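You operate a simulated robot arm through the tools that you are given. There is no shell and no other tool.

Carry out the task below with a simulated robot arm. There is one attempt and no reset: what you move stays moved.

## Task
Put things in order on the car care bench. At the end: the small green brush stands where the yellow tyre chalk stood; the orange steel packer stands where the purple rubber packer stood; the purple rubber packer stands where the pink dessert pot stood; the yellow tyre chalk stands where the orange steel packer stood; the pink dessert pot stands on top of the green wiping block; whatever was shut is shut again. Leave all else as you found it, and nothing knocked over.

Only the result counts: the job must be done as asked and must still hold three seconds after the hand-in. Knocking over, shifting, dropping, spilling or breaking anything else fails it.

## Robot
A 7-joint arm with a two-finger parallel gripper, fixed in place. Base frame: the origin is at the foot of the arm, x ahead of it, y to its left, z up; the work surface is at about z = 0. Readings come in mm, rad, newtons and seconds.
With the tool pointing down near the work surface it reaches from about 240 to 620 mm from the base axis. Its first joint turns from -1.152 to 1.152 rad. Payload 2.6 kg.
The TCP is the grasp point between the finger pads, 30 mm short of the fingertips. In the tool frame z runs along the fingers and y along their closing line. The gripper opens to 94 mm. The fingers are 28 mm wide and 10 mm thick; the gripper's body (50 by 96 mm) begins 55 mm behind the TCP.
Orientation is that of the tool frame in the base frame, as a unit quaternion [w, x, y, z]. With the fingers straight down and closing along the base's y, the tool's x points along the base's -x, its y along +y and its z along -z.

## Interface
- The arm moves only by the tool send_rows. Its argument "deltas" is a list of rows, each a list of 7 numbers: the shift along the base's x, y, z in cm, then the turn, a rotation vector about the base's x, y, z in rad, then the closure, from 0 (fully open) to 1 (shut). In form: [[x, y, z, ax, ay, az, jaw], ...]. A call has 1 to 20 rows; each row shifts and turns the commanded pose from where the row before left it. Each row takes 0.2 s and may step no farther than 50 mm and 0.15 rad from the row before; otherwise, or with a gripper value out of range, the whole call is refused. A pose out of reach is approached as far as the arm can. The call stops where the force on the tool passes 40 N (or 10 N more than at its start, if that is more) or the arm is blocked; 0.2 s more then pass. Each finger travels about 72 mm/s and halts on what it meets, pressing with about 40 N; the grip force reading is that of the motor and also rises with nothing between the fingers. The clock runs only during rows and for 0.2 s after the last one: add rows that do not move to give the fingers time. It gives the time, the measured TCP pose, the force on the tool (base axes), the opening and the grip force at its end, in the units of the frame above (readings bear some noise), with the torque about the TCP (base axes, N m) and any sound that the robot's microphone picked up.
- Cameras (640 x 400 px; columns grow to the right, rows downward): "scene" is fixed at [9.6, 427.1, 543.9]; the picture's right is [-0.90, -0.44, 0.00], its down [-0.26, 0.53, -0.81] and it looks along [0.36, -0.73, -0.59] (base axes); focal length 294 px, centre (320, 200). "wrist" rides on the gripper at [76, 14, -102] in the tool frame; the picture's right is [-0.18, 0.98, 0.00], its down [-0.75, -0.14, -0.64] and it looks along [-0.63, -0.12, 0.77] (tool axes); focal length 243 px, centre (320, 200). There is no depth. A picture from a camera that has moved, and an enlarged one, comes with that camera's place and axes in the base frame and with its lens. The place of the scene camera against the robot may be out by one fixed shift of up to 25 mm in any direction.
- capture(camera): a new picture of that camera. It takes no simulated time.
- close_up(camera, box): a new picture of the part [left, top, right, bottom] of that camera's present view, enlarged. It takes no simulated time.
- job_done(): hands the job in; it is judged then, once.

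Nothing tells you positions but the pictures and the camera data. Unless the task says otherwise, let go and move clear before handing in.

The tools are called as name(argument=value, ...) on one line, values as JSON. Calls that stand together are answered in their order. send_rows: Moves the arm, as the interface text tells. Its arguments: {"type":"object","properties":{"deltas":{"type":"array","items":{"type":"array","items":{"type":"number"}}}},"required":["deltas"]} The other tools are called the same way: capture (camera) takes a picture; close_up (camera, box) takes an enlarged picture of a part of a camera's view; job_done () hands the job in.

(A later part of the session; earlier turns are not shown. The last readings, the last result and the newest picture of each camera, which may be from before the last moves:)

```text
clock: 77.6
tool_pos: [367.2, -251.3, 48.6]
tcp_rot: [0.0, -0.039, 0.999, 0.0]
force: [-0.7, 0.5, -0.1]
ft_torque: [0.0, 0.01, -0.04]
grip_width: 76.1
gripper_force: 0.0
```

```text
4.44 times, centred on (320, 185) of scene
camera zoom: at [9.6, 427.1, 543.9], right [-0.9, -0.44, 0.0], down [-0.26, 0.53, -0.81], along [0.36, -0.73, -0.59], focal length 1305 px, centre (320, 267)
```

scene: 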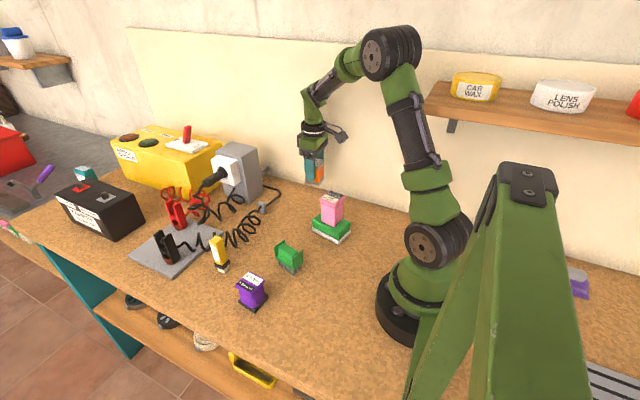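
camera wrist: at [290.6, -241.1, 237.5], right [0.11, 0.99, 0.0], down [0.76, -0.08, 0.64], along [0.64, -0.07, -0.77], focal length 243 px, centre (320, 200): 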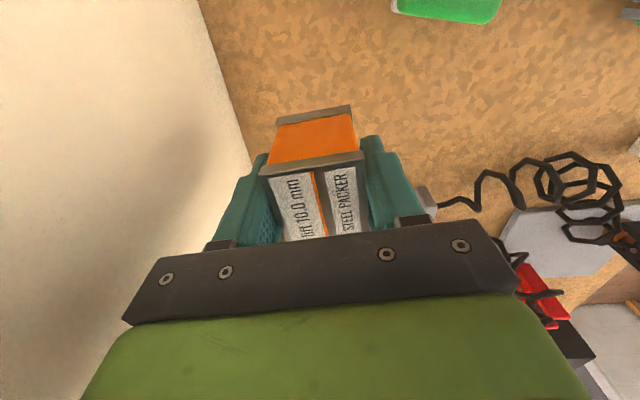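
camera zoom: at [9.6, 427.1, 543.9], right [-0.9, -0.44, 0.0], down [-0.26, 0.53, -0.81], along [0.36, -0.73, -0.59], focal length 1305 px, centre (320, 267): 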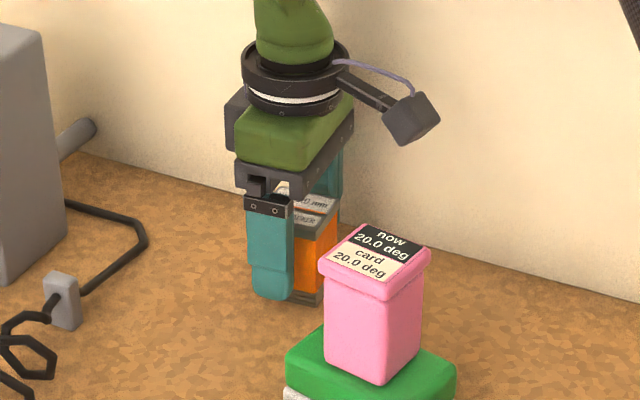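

Orange is standing at ≈(366.4,-249.8). Rising, then heading above the yellow chalk for measurement.

send_rows(deltas=[[0, 0, 2, 0, 0, 0, 0.19], [0, 0, 4, 0, 0, 0, 0.19], [0, 0, 4.5, 0, 0, 0, 0.19], [0, 0, 4.5, 0, 0, 0, 0.19], [0.99, 4.26, 0, 0, 0, -0.04, 0.19], [0.99, 4.26, 0, 0, 0, -0.04, 0.19], [0.99, 4.26, 0, 0, 0, -0.04, 0.19], [0.99, 4.26, 0, 0, 0, -0.04, 0.19], [0.99, 4.26, 0, 0, 0, 0, 0.19], [0.99, 4.26, 0, 0, 0, 0, 0.19], [0.99, 4.26, 0, 0, 0, 0, 0.19], [0.99, 4.26, 0, 0, 0, 0, 0.19], [0, 0, 0, 0, 0, 0, 0.19], [0, 0, 0, 0, 0, 0, 0.19]])

capture(camera="wrist")

close_up(camera="wrist", box=[240, 30, 400, 150])

close_up(camera="scene", box=[180, 160, 380, 310])

```text
clock: 80.6
tool_pos: [445.3, 93.2, 197.9]
tcp_rot: [0.0, 0.04, 0.999, 0.0]
force: [0.2, -0.3, 1.0]
ft_torque: [0.0, -0.03, 0.0]
grip_width: 76.1
gripper_force: 0.1
```

```text
taken
camera wrist: at [370.1, 115.4, 299.7], right [0.26, 0.96, 0.0], down [0.74, -0.2, 0.64], along [0.62, -0.17, -0.77], focal length 243 px, centre (320, 200)
```

wrist: 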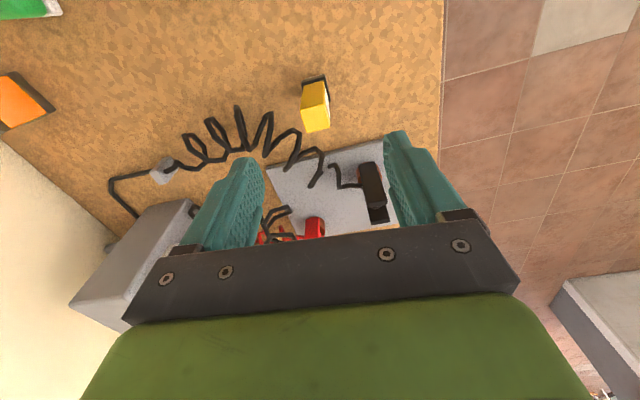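

```text
3.33 times, centred on (320, 90) of wrist
camera zoom: at [370.1, 115.4, 299.7], right [0.26, 0.96, 0.0], down [0.74, -0.2, 0.64], along [0.62, -0.17, -0.77], focal length 809 px, centre (320, 567)
```

zoom: 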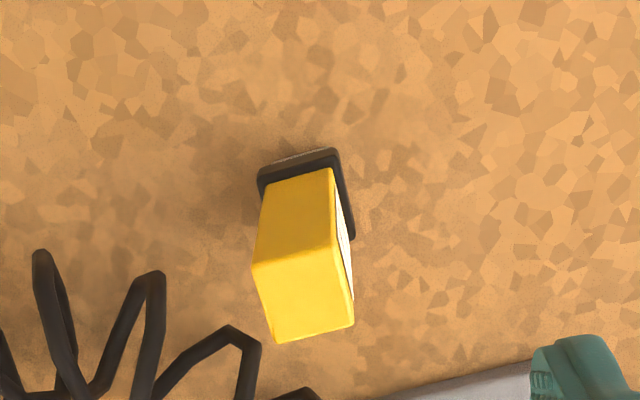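

```text
2.67 times, centred on (280, 235) of scene
camera zoom: at [9.5, 427.1, 543.9], right [-0.9, -0.44, 0.0], down [-0.26, 0.53, -0.81], along [0.36, -0.73, -0.59], focal length 783 px, centre (427, 107)
```

zoom: 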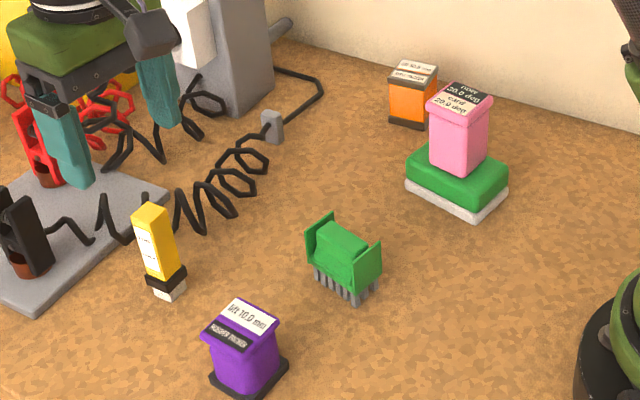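

Chalk: centre ≈(446,90.7), 21 mm square, yaw ≈-2°, ≈97 mm tall. I'll narrow the jaws, come down part-way and verify.

send_rows(deltas=[[0.08, -0.3, -1.5, 0, 0, 0.045, 0.35], [0, 0, -3.0, 0, 0, 0, 0.5], [0, 0, -1.5, 0, 0, 0, 0.57], [0, 0, 0, 0, 0, 0, 0.57], [0, 0, 0, 0, 0, 0, 0.57]])

capture(camera="wrist")

close_up(camera="wrist", box=[200, 50, 440, 230])

```text
clock: 81.8
tool_pos: [446.0, 88.6, 138.4]
tcp_rot: [0.0, 0.018, 1.0, -0.001]
force: [0.5, -0.1, -0.8]
ft_torque: [-0.02, 0.0, 0.01]
grip_width: 40.8
gripper_force: 0.0
```

```text
taken
camera wrist: at [370.9, 106.5, 239.9], right [0.22, 0.98, 0.0], down [0.75, -0.17, 0.64], along [0.63, -0.14, -0.77], focal length 243 px, centre (320, 200)
```

wrist: 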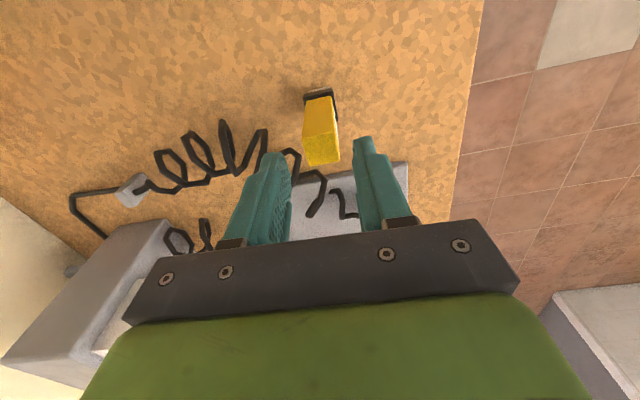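

```text
2.22 times, centred on (320, 140) of wrist
camera zoom: at [370.9, 106.5, 239.9], right [0.22, 0.98, 0.0], down [0.75, -0.17, 0.64], along [0.63, -0.14, -0.77], focal length 539 px, centre (320, 333)
```

zoom: 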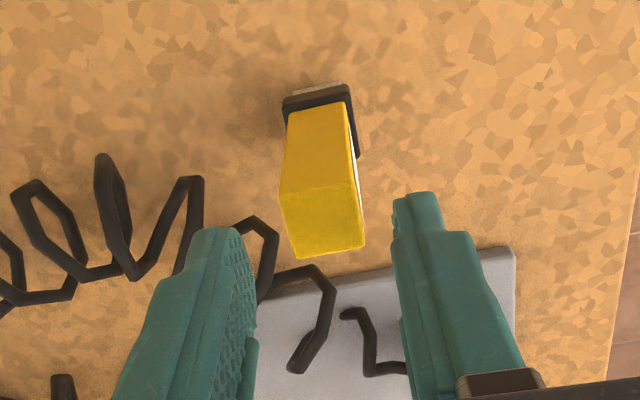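

Centred within ~2 mm. Descending to grip the upper body of the chalk, well above the coil.

send_rows(deltas=[[0.0, 0.17, -1.5, 0, 0, 0, 0.57], [0, 0, -2.5, 0, 0, 0, 0.57], [0, 0, -1.5, 0, 0, 0, 0.57], [0, 0, -0.5, 0, 0, 0, 0.57], [0, 0, 0, 0, 0, 0, 0.57], [0, 0, 0, 0, 0, 0, 0.57]])

close_up(camera="wrist", box=[200, 70, 440, 230])

close_up(camera="scene", box=[140, 180, 300, 300])

```text
clock: 83.2
tool_pos: [444.6, 89.1, 78.0]
tcp_rot: [0.0, 0.018, 1.0, -0.001]
force: [-0.6, -0.4, -0.8]
ft_torque: [-0.03, -0.02, 0.01]
grip_width: 40.3
gripper_force: 0.0
```

```text
2.50 times, centred on (320, 150) of wrist
camera zoom: at [369.0, 106.6, 180.4], right [0.22, 0.98, 0.0], down [0.75, -0.17, 0.64], along [0.63, -0.14, -0.77], focal length 606 px, centre (320, 325)
```

zoom: 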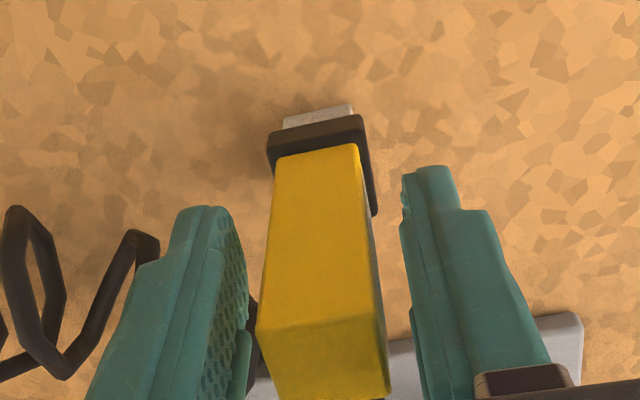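

```text
3.33 times, centred on (220, 240) of scene
camera zoom: at [9.6, 427.1, 543.9], right [-0.9, -0.44, 0.0], down [-0.26, 0.53, -0.81], along [0.36, -0.73, -0.59], focal length 979 px, centre (653, 67)
```

zoom: 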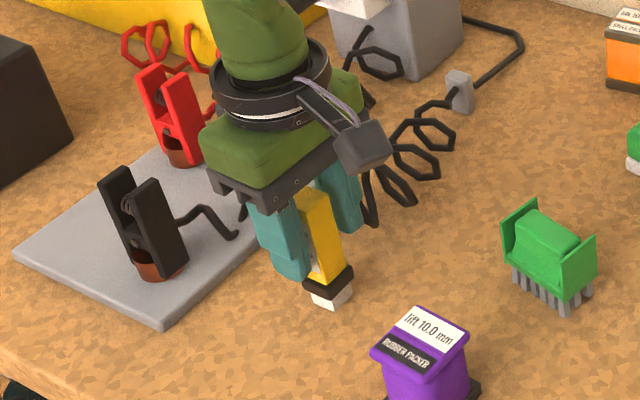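

Fingers straddle the chalk. A small centring nudge and then close.

send_rows(deltas=[[0.12, 0.12, 0, 0, 0, 0, 0.57], [0, 0, 0, 0, 0, 0, 0.62], [0, 0, 0, 0, 0, 0, 0.68], [0, 0, 0, 0, 0, 0, 0.74], [0, 0, 0, 0, 0, 0, 0.85], [0, 0, 0, 0, 0, 0, 0.9], [0, 0, 0, 0, 0, 0, 0.9]])

close_up(camera="wrist", box=[200, 70, 440, 230])

close_up(camera="scene", box=[190, 200, 270, 290])

```text
clock: 84.8
tool_pos: [447.5, 89.8, 79.6]
tcp_rot: [0.0, 0.018, 1.0, 0.001]
force: [0.0, 0.6, -0.3]
ft_torque: [0.0, -0.06, -0.03]
grip_width: 24.3
gripper_force: 39.6
```

```text
2.50 times, centred on (320, 150) of wrist
camera zoom: at [371.1, 107.9, 181.1], right [0.22, 0.98, 0.0], down [0.75, -0.17, 0.64], along [0.63, -0.14, -0.77], focal length 606 px, centre (320, 325)
```

zoom: 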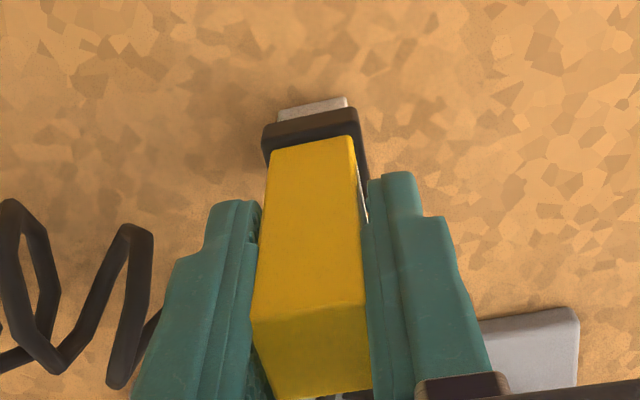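

```text
4.44 times, centred on (230, 245) of scene
camera zoom: at [9.6, 427.1, 543.9], right [-0.9, -0.44, 0.0], down [-0.26, 0.53, -0.81], along [0.36, -0.73, -0.59], focal length 1305 px, centre (720, 0)
```

zoom: 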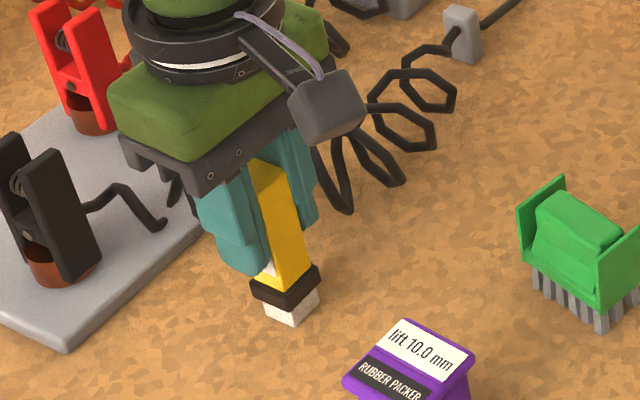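

The chalk is gripped (24.3 mm incl. pads). Slow test lift.

send_rows(deltas=[[0, 0, 0.15, 0, 0, 0, 0.9], [0, 0, 0.25, 0, 0, 0, 0.9], [0, 0, 0.4, 0, 0, 0, 0.9], [0, 0, 0.4, 0, 0, 0, 0.9], [0, 0, 0.25, 0, 0, 0, 0.9], [0, 0, 0.15, 0, 0, 0, 0.9], [0, 0, 0, 0, 0, 0, 0.9]])

close_up(camera="wrist", box=[200, 70, 440, 230])

close_up(camera="scene", box=[190, 200, 270, 290])

```text
clock: 86.4
tool_pos: [448.4, 89.8, 94.9]
tcp_rot: [0.0, 0.018, 1.0, -0.001]
force: [-0.9, 0.5, -1.3]
ft_torque: [0.01, 0.0, 0.0]
grip_width: 24.6
gripper_force: 40.0
```

```text
2.50 times, centred on (320, 150) of wrist
camera zoom: at [372.5, 107.8, 196.5], right [0.22, 0.98, 0.0], down [0.75, -0.17, 0.64], along [0.63, -0.14, -0.77], focal length 606 px, centre (320, 325)
```

zoom: 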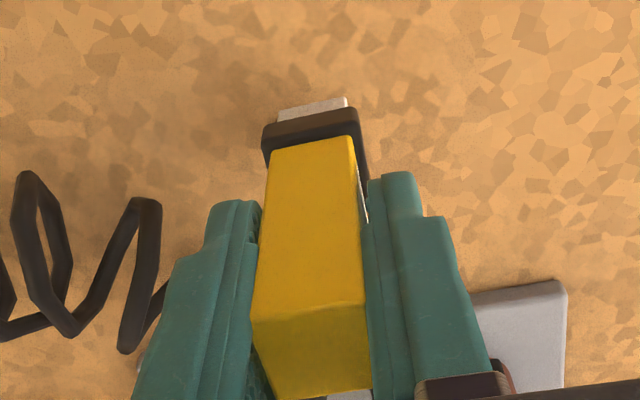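

```text
4.44 times, centred on (230, 245) of scene
camera zoom: at [9.6, 427.1, 543.9], right [-0.9, -0.44, 0.0], down [-0.26, 0.53, -0.81], along [0.36, -0.73, -0.59], focal length 1305 px, centre (720, 0)
```

zoom: 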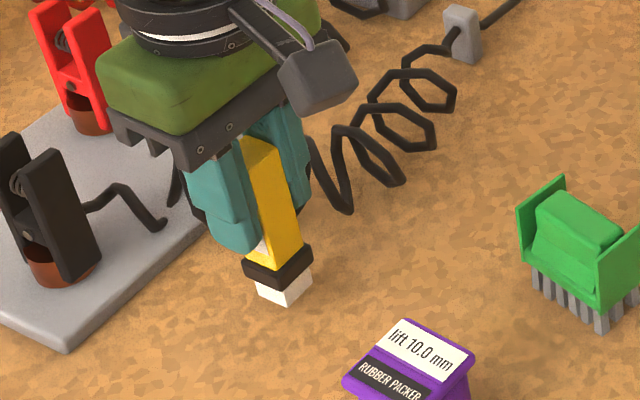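

Held firmly. Lifting higher and carrying it to the orange packer's old place (405,-69.5).

send_rows(deltas=[[0, 0, 0.2, 0, 0, 0, 0.9], [0, 0, 0.4, 0, 0, 0, 0.9], [0, 0, 0.6, 0, 0, 0, 0.9], [0, 0, 0.7, 0, 0, 0, 0.9], [0, 0, 0.7, 0, 0, 0, 0.9], [0, 0, 0.7, 0, 0, 0, 0.9], [0, 0, 0.7, 0, 0, 0, 0.9], [0, 0, 0.7, 0, 0, 0, 0.9], [0, 0, 0.7, 0, 0, 0, 0.9], [0, 0, 0.6, 0, 0, 0, 0.9], [0, 0, 0.4, 0, 0, 0, 0.9], [0, 0, 0.2, 0, 0, 0, 0.9], [0, 0, 0, 0, 0, 0, 0.9]])

send_rows(deltas=[[-0.1, -0.38, 0, 0, 0, 0, 0.9], [-0.2, -0.76, 0, 0, 0, 0, 0.9], [-0.28, -1.08, 0, 0, 0, 0, 0.9], [-0.35, -1.35, 0, 0, 0, 0, 0.9], [-0.35, -1.35, 0, 0, 0, 0, 0.9], [-0.35, -1.35, 0, 0, 0, 0, 0.9], [-0.35, -1.35, 0, 0, 0, 0, 0.9], [-0.35, -1.35, 0, 0, 0, 0, 0.9], [-0.35, -1.35, 0, 0, 0, 0, 0.9], [-0.35, -1.35, 0, 0, 0, 0, 0.9], [-0.35, -1.35, 0, 0, 0, 0, 0.9], [-0.28, -1.08, 0, 0, 0, 0, 0.9], [-0.2, -0.76, 0, 0, 0, 0, 0.9], [-0.1, -0.38, 0, 0, 0, 0, 0.9], [-0.1, -0.4, 0, 0, 0, 0, 0.9], [0, -0.3, 0, 0, 0, 0, 0.9], [0, 0, 0, 0, 0, 0, 0.9], [0, 0, 0, 0, 0, 0, 0.9]])

capture(camera="wrist")

close_up(camera="scene", box=[180, 130, 380, 290])

```text
clock: 89.2
tool_pos: [450.0, 89.5, 159.0]
tcp_rot: [0.001, 0.017, 1.0, 0.001]
force: [0.4, -0.1, -1.1]
ft_torque: [0.0, -0.02, -0.01]
grip_width: 24.6
gripper_force: 40.3
```

```text
clock: 93.0
tool_pos: [408.5, -68.9, 160.8]
tcp_rot: [0.0, 0.017, 1.0, -0.001]
force: [0.3, -0.2, -0.7]
ft_torque: [-0.02, 0.0, 0.01]
grip_width: 24.5
gripper_force: 40.3
```

```text
taken
camera wrist: at [331.6, -50.8, 262.3], right [0.22, 0.98, 0.0], down [0.75, -0.17, 0.64], along [0.63, -0.14, -0.77], focal length 243 px, centre (320, 200)
```

wrist: 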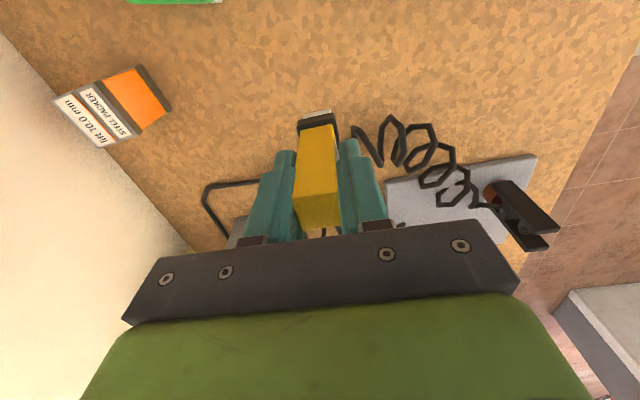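

```text
2.50 times, centred on (280, 210) of scene
camera zoom: at [9.6, 427.1, 543.9], right [-0.9, -0.44, 0.0], down [-0.26, 0.53, -0.81], along [0.36, -0.73, -0.59], focal length 734 px, centre (420, 175)
```

zoom: 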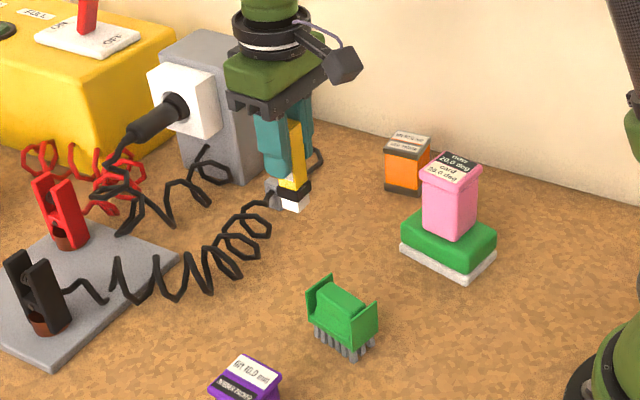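

Over the target. Correcting by ~2 mm and lowering to just above the table.

send_rows(deltas=[[-0.1, -0.06, -0.3, 0, 0, 0, 0.9], [-0.12, -0.07, -0.6, 0, 0, 0, 0.9], [0, 0, -0.8, 0, 0, 0, 0.9], [0, 0, -0.8, 0, 0, 0, 0.9], [0, 0, -0.8, 0, 0, 0, 0.9], [0, 0, -0.8, 0, 0, 0, 0.9], [0, 0, -0.8, 0, 0, 0, 0.9], [0, 0, -0.8, 0, 0, 0, 0.9], [0, 0, -0.7, 0, 0, 0, 0.9], [0, 0, -0.5, 0, 0, 0, 0.9], [0, 0, -0.3, 0, 0, 0, 0.9], [0, 0, -0.2, 0, 0, 0, 0.9], [0, 0, 0, 0, 0, 0, 0.9], [0, 0, 0, 0, 0, 0, 0.9]])

close_up(camera="wrist", box=[200, 70, 440, 230])

close_up(camera="scene", box=[230, 170, 330, 260])

```text
clock: 96.0
tool_pos: [404.0, -70.7, 87.5]
tcp_rot: [-0.001, 0.018, 1.0, 0.0]
force: [0.3, -0.4, -0.9]
ft_torque: [0.01, 0.02, -0.02]
grip_width: 24.5
gripper_force: 39.3
```

```text
2.50 times, centred on (320, 150) of wrist
camera zoom: at [329.5, -52.5, 188.7], right [0.22, 0.98, 0.0], down [0.75, -0.17, 0.64], along [0.63, -0.14, -0.77], focal length 606 px, centre (320, 325)
```

zoom: 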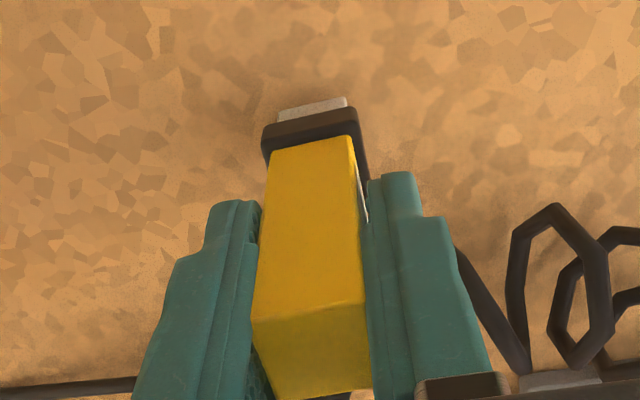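

```text
4.44 times, centred on (280, 215) of scene
camera zoom: at [9.6, 427.1, 543.9], right [-0.9, -0.44, 0.0], down [-0.26, 0.53, -0.81], along [0.36, -0.73, -0.59], focal length 1305 px, centre (498, 133)
```

zoom: 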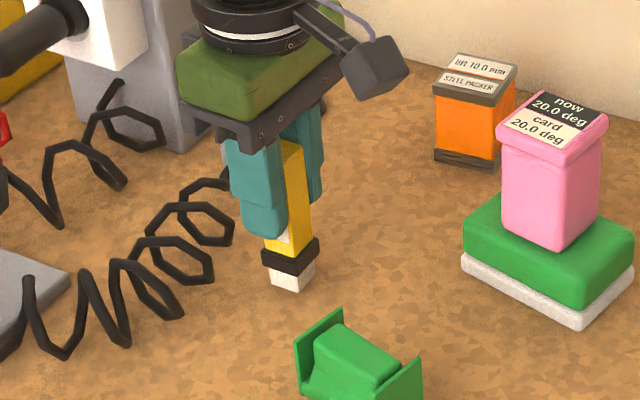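

send_rows(deltas=[[0.05, 0, -0.2, 0, 0, 0, 0.9], [0, 0, -0.2, 0, 0, 0, 0.9], [0, 0, -0.1, 0, 0, 0, 0.9], [0, 0, -0.1, 0, 0, 0, 0.9], [0, 0, 0, 0, 0, 0, 0.9], [0, 0, 0, 0, 0, 0, 0.9]])

send_rows(deltas=[[0, 0, -0.1, 0, 0, 0, 0.9], [0, 0, 0, 0, 0, 0, 0.9]])

```text
clock: 97.4
tool_pos: [405.7, -70.4, 80.1]
tcp_rot: [-0.001, 0.018, 1.0, -0.001]
force: [0.3, 0.0, -0.9]
ft_torque: [-0.01, -0.01, -0.02]
grip_width: 24.3
gripper_force: 39.7
```

```text
clock: 98.0
tool_pos: [406.7, -69.9, 79.7]
tcp_rot: [0.0, 0.018, 1.0, 0.001]
force: [-1.3, 0.5, 6.4]
ft_torque: [-0.04, 0.18, -0.03]
grip_width: 24.4
gripper_force: 40.0
```

The chalk has touched the table. Releasing gently with a narrow opening.

send_rows(deltas=[[0, 0, 0.03, 0, 0, 0, 0.82], [0, 0, 0, 0, 0, 0, 0.76], [0, 0, 0, 0, 0, 0, 0.73], [0, 0, 0, 0, 0, 0, 0.7], [0, 0, 0, 0, 0, 0, 0.65], [0, 0, 0, 0, 0, 0, 0.6], [0, 0, 0, 0, 0, 0, 0.55], [0, 0, 0, 0, 0, 0, 0.55]])

close_up(camera="wrist", box=[200, 70, 440, 230])

close_up(camera="scene", box=[230, 170, 330, 260])

```text
clock: 99.8
tool_pos: [405.0, -71.2, 80.1]
tcp_rot: [0.0, 0.017, 1.0, 0.0]
force: [-0.5, -0.2, 0.0]
ft_torque: [0.01, -0.01, 0.01]
grip_width: 42.3
gripper_force: 0.1
```

```text
2.50 times, centred on (320, 150) of wrist
camera zoom: at [329.7, -52.0, 181.1], right [0.22, 0.98, 0.0], down [0.75, -0.17, 0.64], along [0.63, -0.14, -0.77], focal length 606 px, centre (320, 325)
```

zoom: 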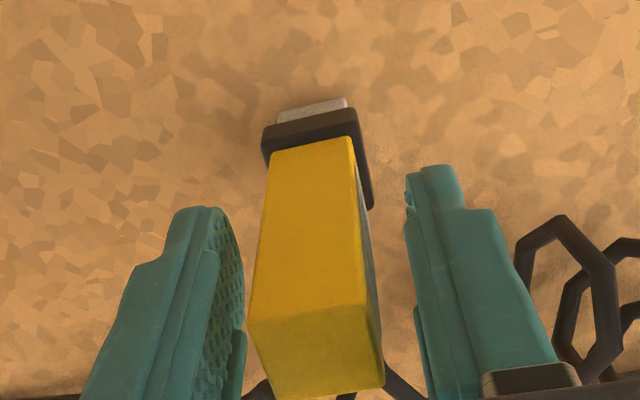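

```text
4.44 times, centred on (280, 215) of scene
camera zoom: at [9.6, 427.1, 543.9], right [-0.9, -0.44, 0.0], down [-0.26, 0.53, -0.81], along [0.36, -0.73, -0.59], focal length 1305 px, centre (498, 133)
```

zoom: 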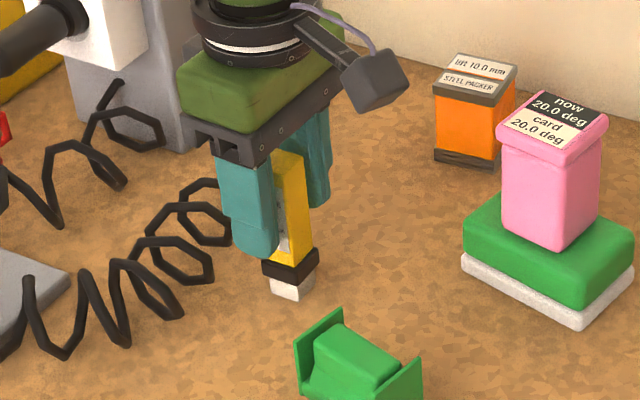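

Chalk stands at ≈(404,-69). Rising straight up, then over to the green brush to measure it.

send_rows(deltas=[[0, 0, 2, 0, 0, 0, 0.55], [0, 0, 3.5, 0, 0, 0, 0.55], [0, 0, 4, 0, 0, 0, 0.5], [-2.43, 2.05, 0, 0, 0, -0.07, 0.4], [-2.43, 2.05, 0, 0, 0, -0.07, 0.3], [-2.43, 2.05, 0, 0, 0, -0.07, 0.3], [-2.43, 2.05, 0, 0, 0, 0, 0.3], [0, 0, -1.5, 0, 0, 0, 0.3], [0, 0, 0, 0, 0, 0, 0.3], [0, 0, 0, 0, 0, 0, 0.3]])

capture(camera="wrist")

close_up(camera="wrist", box=[240, 30, 400, 150])

close_up(camera="scene", box=[255, 225, 325, 285])

```text
clock: 102.0
tool_pos: [307.3, 9.0, 161.7]
tcp_rot: [0.0, 0.122, 0.992, 0.0]
force: [-0.5, -0.3, 0.1]
ft_torque: [-0.01, 0.0, 0.0]
grip_width: 65.9
gripper_force: 0.1
```

```text
taken
camera wrist: at [237.1, 43.8, 263.8], right [0.42, 0.91, 0.0], down [0.7, -0.32, 0.64], along [0.58, -0.27, -0.77], focal length 243 px, centre (320, 200)
```

wrist: 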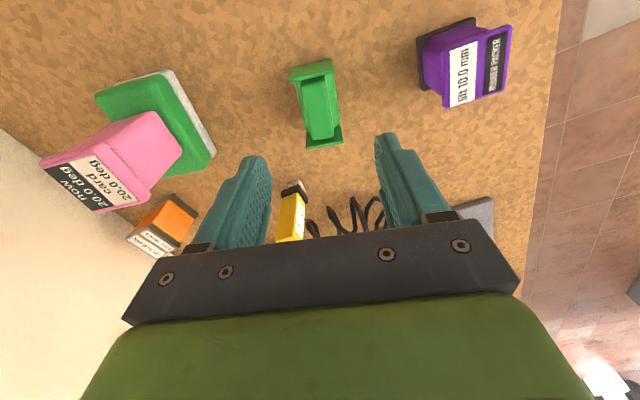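

```text
3.33 times, centred on (320, 90) of wrist
camera zoom: at [237.1, 43.8, 263.8], right [0.42, 0.91, 0.0], down [0.7, -0.32, 0.64], along [0.58, -0.27, -0.77], focal length 809 px, centre (320, 567)
```

zoom: 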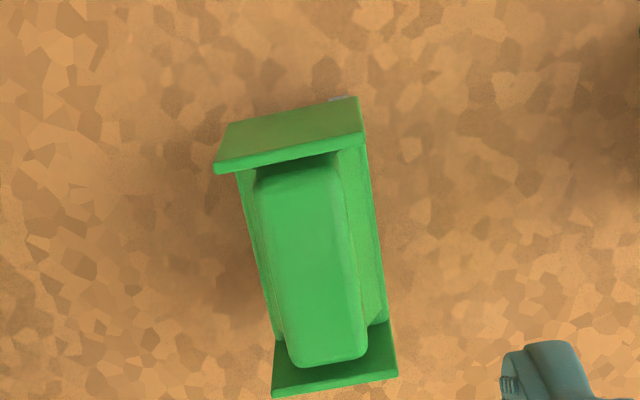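

```text
6.67 times, centred on (290, 255) of scene
camera zoom: at [9.6, 427.1, 543.9], right [-0.9, -0.44, 0.0], down [-0.26, 0.53, -0.81], along [0.36, -0.73, -0.59], focal length 1958 px, centre (520, -167)
```

zoom: 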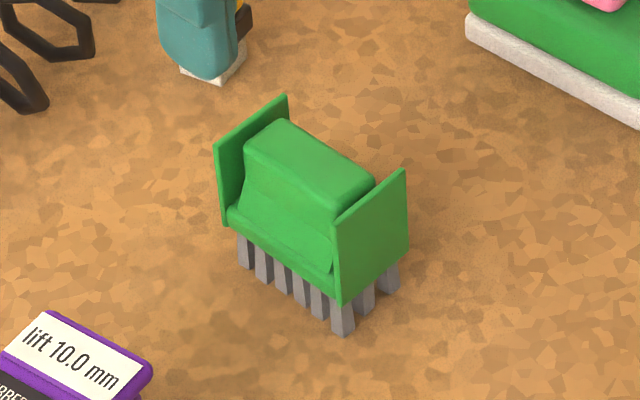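

Brush: centre ≈(305.8,10.4), 62×36 mm, yaw -14°, plates up to ≈57 mm. I'll grip across its 36 mm base between the end plates; going down first to mid-height to verify.

send_rows(deltas=[[-0.15, 0, -2.5, 0, 0, 0, 0.3], [0, 0, -3.5, 0, 0, 0, 0.3], [0, 0, -3.0, 0, 0, 0, 0.3], [0, 0, 0, 0, 0, 0, 0.3], [0, 0, 0, 0, 0, 0, 0.3]])

close_up(camera="wrist", box=[180, 60, 460, 240])

close_up(camera="scene", box=[240, 205, 340, 285])

```text
clock: 103.2
tool_pos: [304.9, 11.5, 71.1]
tcp_rot: [0.0, 0.124, 0.992, 0.0]
force: [-0.3, 0.0, 0.6]
ft_torque: [-0.01, 0.01, -0.01]
grip_width: 65.7
gripper_force: 0.0
```

```text
2.22 times, centred on (320, 150) of wrist
camera zoom: at [233.9, 44.1, 172.7], right [0.42, 0.91, 0.0], down [0.7, -0.32, 0.64], along [0.58, -0.27, -0.77], focal length 539 px, centre (320, 311)
```

zoom: 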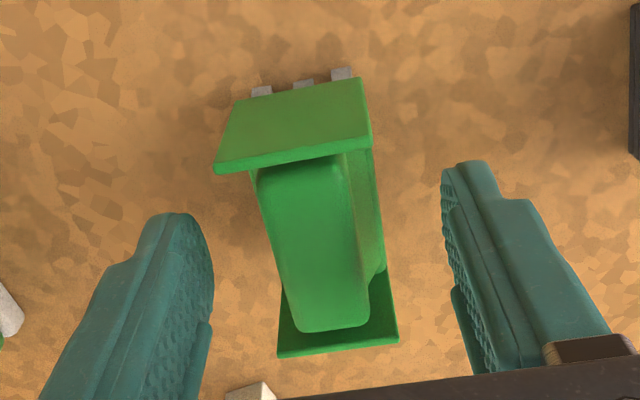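

```text
5.00 times, centred on (290, 245) of scene
camera zoom: at [9.6, 427.1, 543.9], right [-0.9, -0.44, 0.0], down [-0.26, 0.53, -0.81], along [0.36, -0.73, -0.59], focal length 1468 px, centre (470, -25)
```

zoom: 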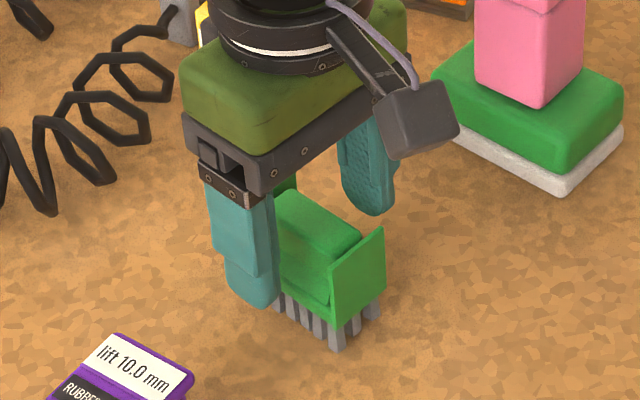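

Small correction (+2, -1.5 mm) and down to grip the base.

send_rows(deltas=[[0.2, -0.15, -1.0, 0, 0, 0, 0.3], [0, 0, -1.5, 0, 0, 0, 0.3], [0, 0, -1.0, 0, 0, 0, 0.35], [0, 0, 0, 0, 0, 0, 0.4], [0, 0, 0, 0, 0, 0, 0.4]])

close_up(camera="wrist", box=[180, 60, 460, 240])

close_up(camera="scene", box=[240, 205, 340, 285])

```text
clock: 104.4
tool_pos: [308.0, 10.3, 34.8]
tcp_rot: [0.001, 0.122, 0.992, 0.0]
force: [0.6, 1.0, 0.0]
ft_torque: [0.0, 0.01, 0.0]
grip_width: 56.4
gripper_force: 0.0
```

```text
2.22 times, centred on (320, 150) of wrist
camera zoom: at [237.4, 43.4, 137.1], right [0.42, 0.91, 0.0], down [0.7, -0.32, 0.64], along [0.58, -0.27, -0.77], focal length 539 px, centre (320, 311)
```

zoom: 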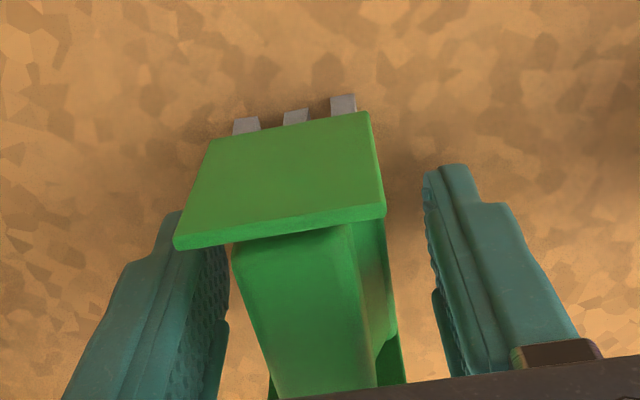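

```text
5.00 times, centred on (290, 245) of scene
camera zoom: at [9.6, 427.1, 543.9], right [-0.9, -0.44, 0.0], down [-0.26, 0.53, -0.81], along [0.36, -0.73, -0.59], focal length 1468 px, centre (470, -25)
```

zoom: 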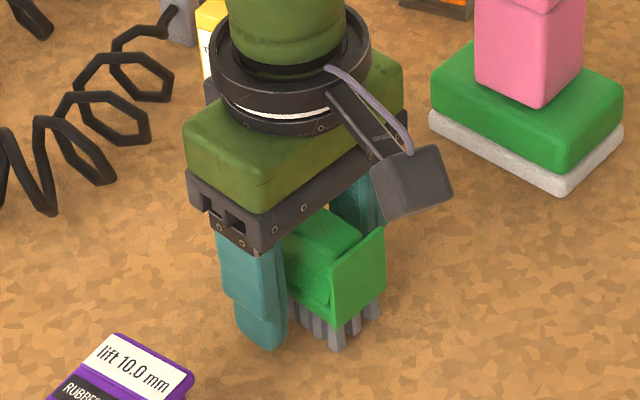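

Aligned between the end plates. Closing on the brush base.

send_rows(deltas=[[0, 0, 0, 0, 0, 0, 0.48], [0, 0, 0, 0, 0, 0, 0.55], [0, 0, 0, 0, 0, 0, 0.62], [0, 0, 0, 0, 0, 0, 0.72], [0, 0, 0, 0, 0, 0, 0.85], [0, 0, 0, 0, 0, 0, 0.85]])

close_up(camera="wrist", box=[180, 60, 460, 240])

close_up(camera="scene", box=[240, 205, 340, 285])

```text
clock: 105.8
tool_pos: [308.4, 10.1, 36.8]
tcp_rot: [0.002, 0.123, 0.992, 0.0]
force: [-5.1, -0.4, 34.2]
ft_torque: [0.0, 0.17, -0.05]
grip_width: 35.4
gripper_force: 40.4
```

```text
2.22 times, centred on (320, 150) of wrist
camera zoom: at [237.9, 43.4, 137.8], right [0.42, 0.91, 0.0], down [0.69, -0.32, 0.64], along [0.59, -0.27, -0.77], focal length 539 px, centre (320, 311)
```

zoom: 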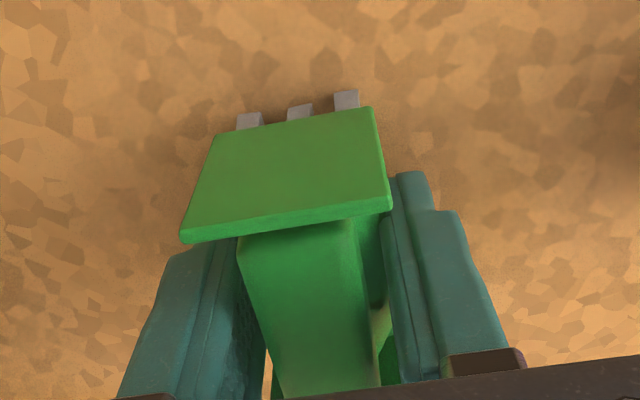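

```text
5.00 times, centred on (290, 245) of scene
camera zoom: at [9.4, 427.1, 543.9], right [-0.9, -0.44, 0.0], down [-0.26, 0.53, -0.81], along [0.36, -0.73, -0.59], focal length 1468 px, centre (470, -25)
```

zoom: 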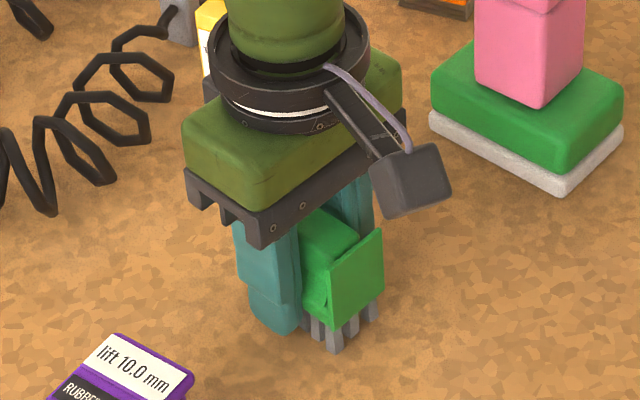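

The handle's sides slope, so the fingers wedge (34 N upwards) – not a safe hold. I'll open, rise, and instead turn the hand 90° to grip the two flat end plates.

send_rows(deltas=[[0, 0, 0, 0, 0, 0, 0.62], [0, 0, 0, 0, 0, 0, 0.55], [0, 0, 0, 0, 0, 0, 0.45], [0, 0, 0, 0, 0, 0, 0.35], [0, 0, 1, 0, 0, 0, 0.3], [0, 0, 2.5, 0, 0, 0, 0.2], [0, 0, 4, 0, 0, 0, 0.1], [0, 0, 4, 0, 0, 0, 0.05], [0, 0, 0, 0, 0, 0, 0.05], [0, 0, 0, 0, 0, 0, 0.05]])

close_up(camera="wrist", box=[240, 30, 400, 150])

close_up(camera="scene", box=[240, 205, 340, 285])

```text
clock: 108.0
tool_pos: [305.9, 10.7, 149.4]
tcp_rot: [0.0, 0.124, 0.992, 0.0]
force: [-0.8, -0.1, 0.2]
ft_torque: [-0.01, 0.01, 0.01]
grip_width: 89.5
gripper_force: 0.0
```

```text
3.33 times, centred on (320, 90) of wrist
camera zoom: at [236.6, 43.9, 250.6], right [0.42, 0.91, 0.0], down [0.7, -0.32, 0.64], along [0.58, -0.27, -0.77], focal length 809 px, centre (320, 567)
```

zoom: 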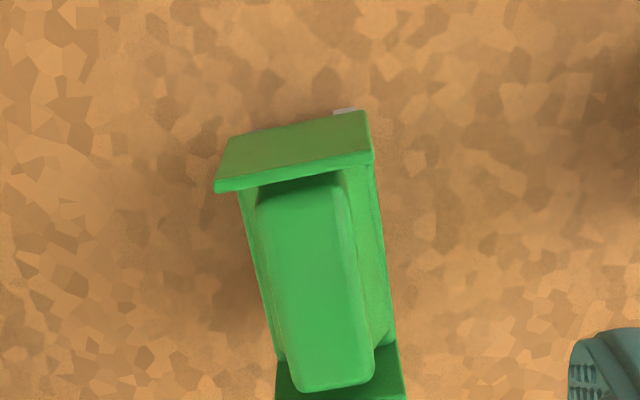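

```text
5.00 times, centred on (290, 245) of scene
camera zoom: at [9.6, 427.1, 543.9], right [-0.9, -0.44, 0.0], down [-0.26, 0.53, -0.81], along [0.36, -0.73, -0.59], focal length 1468 px, centre (470, -25)
```

zoom: 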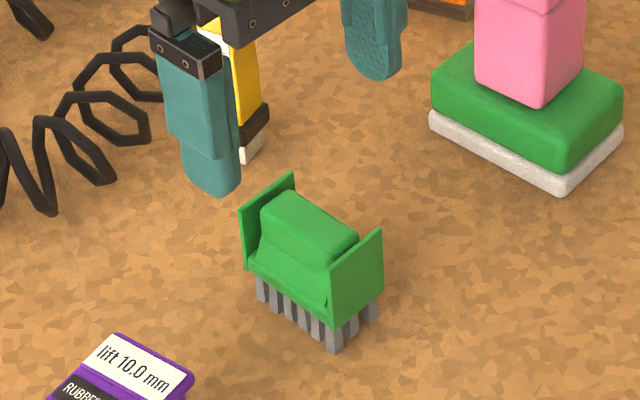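

The brush stands undisturbed. Rotating the hand +90° above it so the jaws close along its length.

send_rows(deltas=[[0, 0, 0.5, 0, 0, 0.1428, 0.05], [0, 0, 0, 0, 0, 0.1428, 0.05], [0, 0, 0, 0, 0, 0.1428, 0.05], [0, 0, 0, 0, 0, 0.1428, 0.05], [0, 0, 0, 0, 0, 0.1428, 0.05], [0, 0, 0, 0, 0, 0.1428, 0.05], [0, 0, 0, 0, 0, 0.1428, 0.05], [0, 0, 0, 0, 0, 0.1428, 0.05], [0, 0, 0, 0, 0, 0.1428, 0.05], [0, 0, 0, 0, 0, 0.1428, 0.05], [0, 0, 0, 0, 0, 0.1428, 0.05], [0, 0, 0, 0, 0, 0, 0.05], [0, 0, 0, 0, 0, 0, 0.05]])

capture(camera="wrist")

close_up(camera="wrist", box=[220, 20, 420, 150])

capture(camera="scene")

```text
clock: 110.8
tool_pos: [307.5, 10.2, 156.2]
tcp_rot: [0.0, -0.616, 0.788, 0.001]
force: [0.3, 1.1, -0.1]
ft_torque: [0.02, 0.0, 0.0]
grip_width: 89.2
gripper_force: 0.0
```

```text
taken
camera wrist: at [276.1, -60.0, 256.4], right [-0.91, 0.42, 0.0], down [0.32, 0.7, 0.64], along [0.27, 0.58, -0.77], focal length 243 px, centre (320, 200)
```

wrist: 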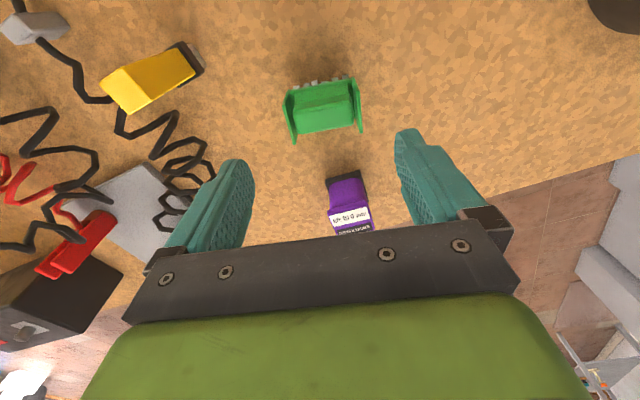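

```text
3.08 times, centred on (320, 85) of wrist
camera zoom: at [276.1, -60.0, 256.4], right [-0.91, 0.42, 0.0], down [0.32, 0.7, 0.64], along [0.27, 0.58, -0.77], focal length 746 px, centre (320, 554)
```

zoom: 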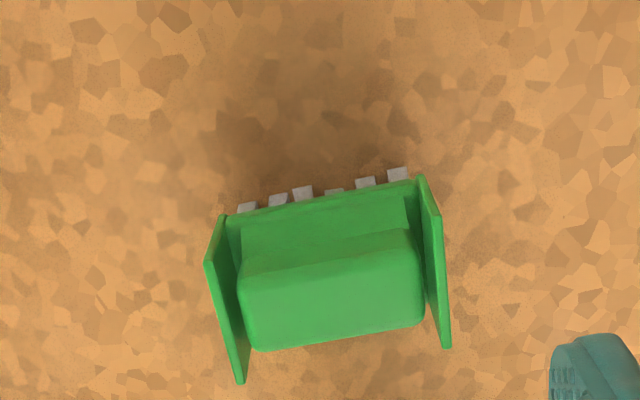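

```text
taken
```

scene: 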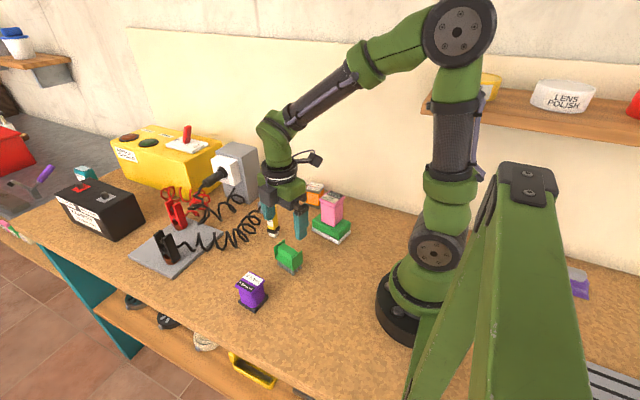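

The hand is turned; brush centre ≈(306,12.3), plates 61.5 mm apart. Correcting and descending over the end plates.

send_rows(deltas=[[-0.18, 0.2, -2.0, 0, 0, 0, 0.05], [0, 0, -3.5, 0, 0, 0, 0.05], [0, 0, -2.0, 0, 0, 0, 0.05], [0, 0, 0, 0, 0, 0, 0.05], [0, 0, 0, 0, 0, 0, 0.05]])

close_up(camera="wrist", box=[160, 50, 480, 250])

close_up(camera="scene", box=[240, 195, 350, 285])

```text
clock: 112.0
tool_pos: [308.4, 11.8, 79.7]
tcp_rot: [0.0, -0.615, 0.789, 0.0]
force: [0.0, 0.9, -0.2]
ft_torque: [0.0, 0.04, 0.02]
grip_width: 89.0
gripper_force: 0.0
```

```text
2.00 times, centred on (320, 150) of wrist
camera zoom: at [274.8, -56.9, 181.2], right [-0.91, 0.42, 0.0], down [0.32, 0.7, 0.64], along [0.27, 0.58, -0.77], focal length 485 px, centre (320, 300)
```

zoom: 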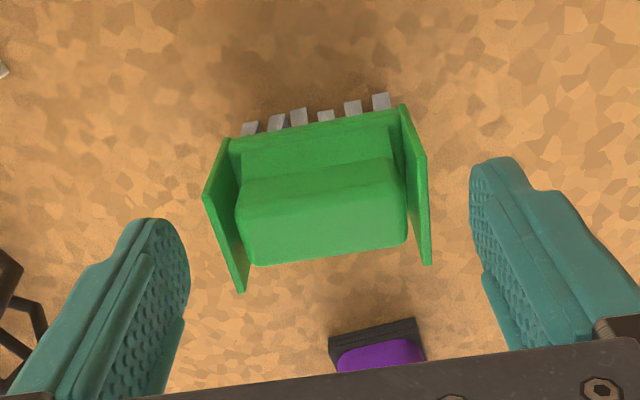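

```text
4.44 times, centred on (295, 240) of scene
camera zoom: at [9.6, 427.1, 543.9], right [-0.9, -0.44, 0.0], down [-0.26, 0.53, -0.81], along [0.36, -0.73, -0.59], focal length 1305 px, centre (431, 22)
```

zoom: 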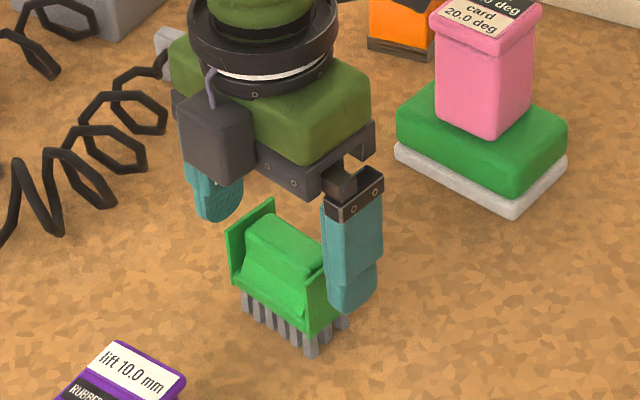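

Well aligned; final small shift and down so the pads face the plates.

send_rows(deltas=[[-0.15, 0.03, -1.0, 0, 0, 0, 0.05], [0, 0, -1.8, 0, 0, 0, 0.05], [0, 0, -1.2, 0, 0, 0, 0.1], [0, 0, 0, 0, 0, 0, 0.15], [0, 0, 0, 0, 0, 0, 0.15]])

close_up(camera="wrist", box=[160, 50, 480, 250])

close_up(camera="scene", box=[240, 195, 350, 285])

```text
clock: 113.2
tool_pos: [307.0, 14.0, 41.6]
tcp_rot: [0.0, -0.615, 0.788, 0.0]
force: [-0.7, -0.2, -0.2]
ft_torque: [0.01, 0.01, -0.02]
grip_width: 80.0
gripper_force: 0.0
```

```text
2.00 times, centred on (320, 150) of wrist
camera zoom: at [274.7, -56.1, 142.3], right [-0.91, 0.42, 0.0], down [0.32, 0.7, 0.64], along [0.27, 0.58, -0.77], focal length 485 px, centre (320, 300)
```

zoom: 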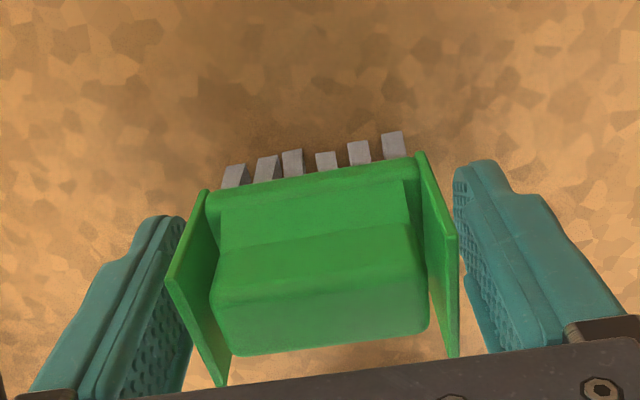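

```text
4.44 times, centred on (295, 240) of scene
camera zoom: at [9.6, 427.1, 543.9], right [-0.9, -0.44, 0.0], down [-0.26, 0.53, -0.81], along [0.36, -0.73, -0.59], focal length 1305 px, centre (431, 22)
```

zoom: 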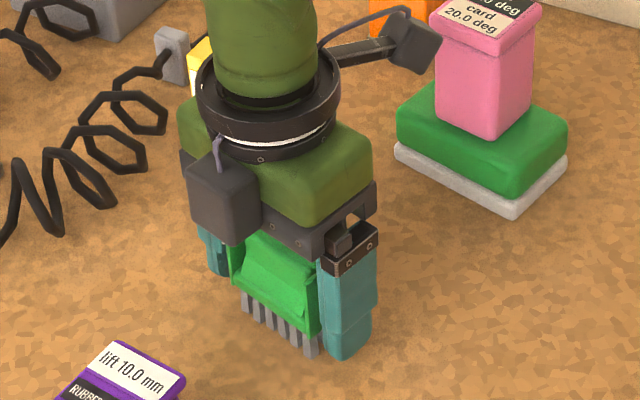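

Pads are outside both plates. Closing gently on them.

send_rows(deltas=[[0, 0, 0, 0, 0, 0, 0.2], [0, 0, 0, 0, 0, 0, 0.26], [0, 0, 0, 0, 0, 0, 0.3], [0, 0, 0, 0, 0, 0, 0.35], [0, 0, 0, 0, 0, 0, 0.45], [0, 0, 0, 0, 0, 0, 0.5], [0, 0, 0, 0, 0, 0, 0.5]])

close_up(camera="wrist", box=[160, 50, 480, 250])

close_up(camera="scene", box=[240, 195, 350, 285])

```text
clock: 114.8
tool_pos: [307.4, 14.0, 41.2]
tcp_rot: [0.0, -0.616, 0.788, 0.0]
force: [0.7, 1.2, -0.6]
ft_torque: [0.0, 0.03, 0.01]
grip_width: 59.0
gripper_force: 39.6
```

```text
2.00 times, centred on (320, 150) of wrist
camera zoom: at [274.8, -56.1, 142.4], right [-0.91, 0.42, 0.0], down [0.32, 0.7, 0.64], along [0.27, 0.58, -0.77], focal length 485 px, centre (320, 300)
```

zoom: 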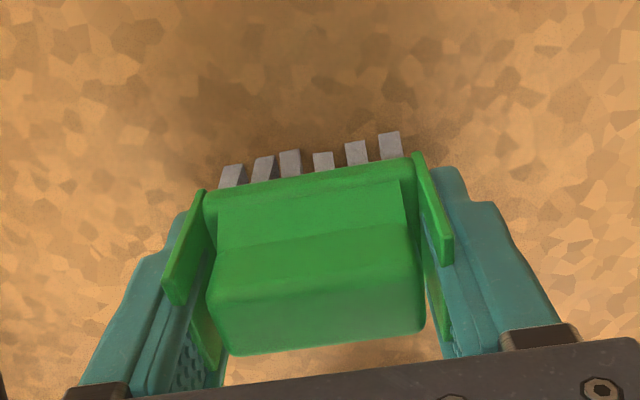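

```text
4.44 times, centred on (295, 240) of scene
camera zoom: at [9.6, 427.1, 543.9], right [-0.9, -0.44, 0.0], down [-0.26, 0.53, -0.81], along [0.36, -0.73, -0.59], focal length 1305 px, centre (431, 22)
```

zoom: 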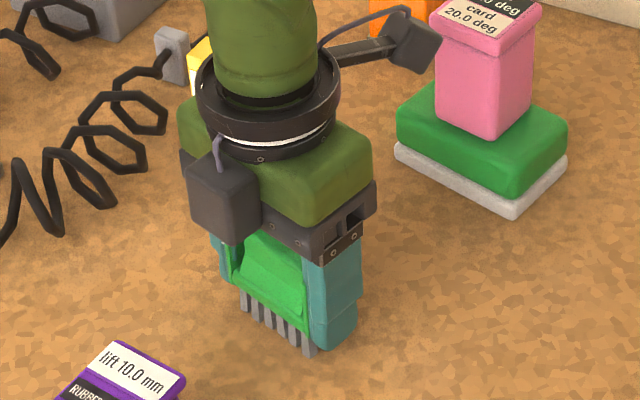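

Grip stable at 59 mm with no vertical wedging. Slow test lift.

send_rows(deltas=[[0, 0, 0.15, 0, 0, 0, 0.5], [0, 0, 0.2, 0, 0, 0, 0.5], [0, 0, 0.3, 0, 0, 0, 0.5], [0, 0, 0.3, 0, 0, 0, 0.5], [0, 0, 0.2, 0, 0, 0, 0.5], [0, 0, 0.15, 0, 0, 0, 0.5], [0, 0, 0, 0, 0, 0, 0.5]])

close_up(camera="wrist", box=[160, 50, 480, 250])

close_up(camera="scene", box=[240, 195, 350, 285])

```text
clock: 116.4
tool_pos: [306.1, 12.5, 54.5]
tcp_rot: [-0.001, -0.615, 0.788, 0.0]
force: [0.7, 0.2, 0.2]
ft_torque: [0.0, -0.01, 0.01]
grip_width: 58.7
gripper_force: 39.9
```

```text
2.00 times, centred on (320, 150) of wrist
camera zoom: at [273.2, -57.3, 155.3], right [-0.91, 0.42, 0.0], down [0.32, 0.7, 0.64], along [0.27, 0.58, -0.77], focal length 485 px, centre (320, 300)
```

zoom: 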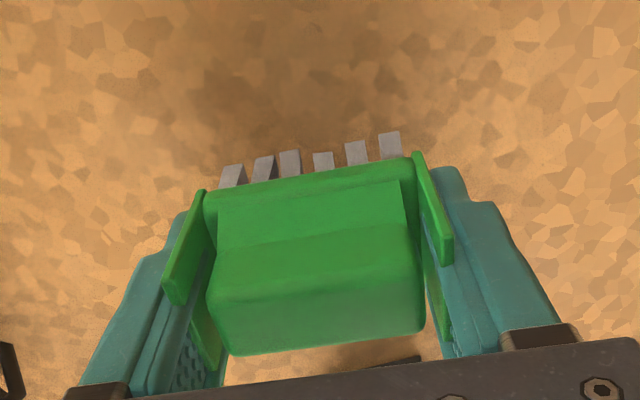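

```text
4.44 times, centred on (295, 240) of scene
camera zoom: at [9.6, 427.1, 543.9], right [-0.9, -0.44, 0.0], down [-0.26, 0.53, -0.81], along [0.36, -0.73, -0.59], focal length 1305 px, centre (431, 22)
```

zoom: 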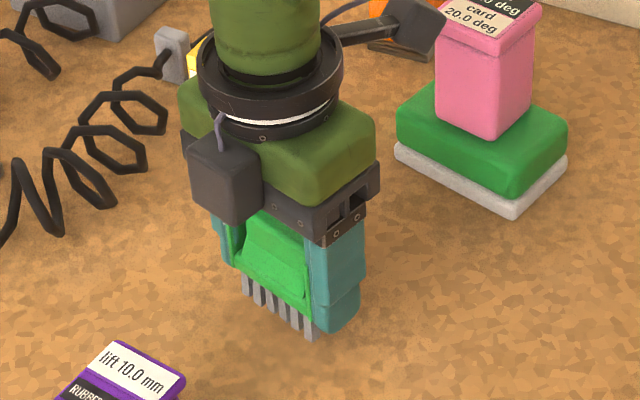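

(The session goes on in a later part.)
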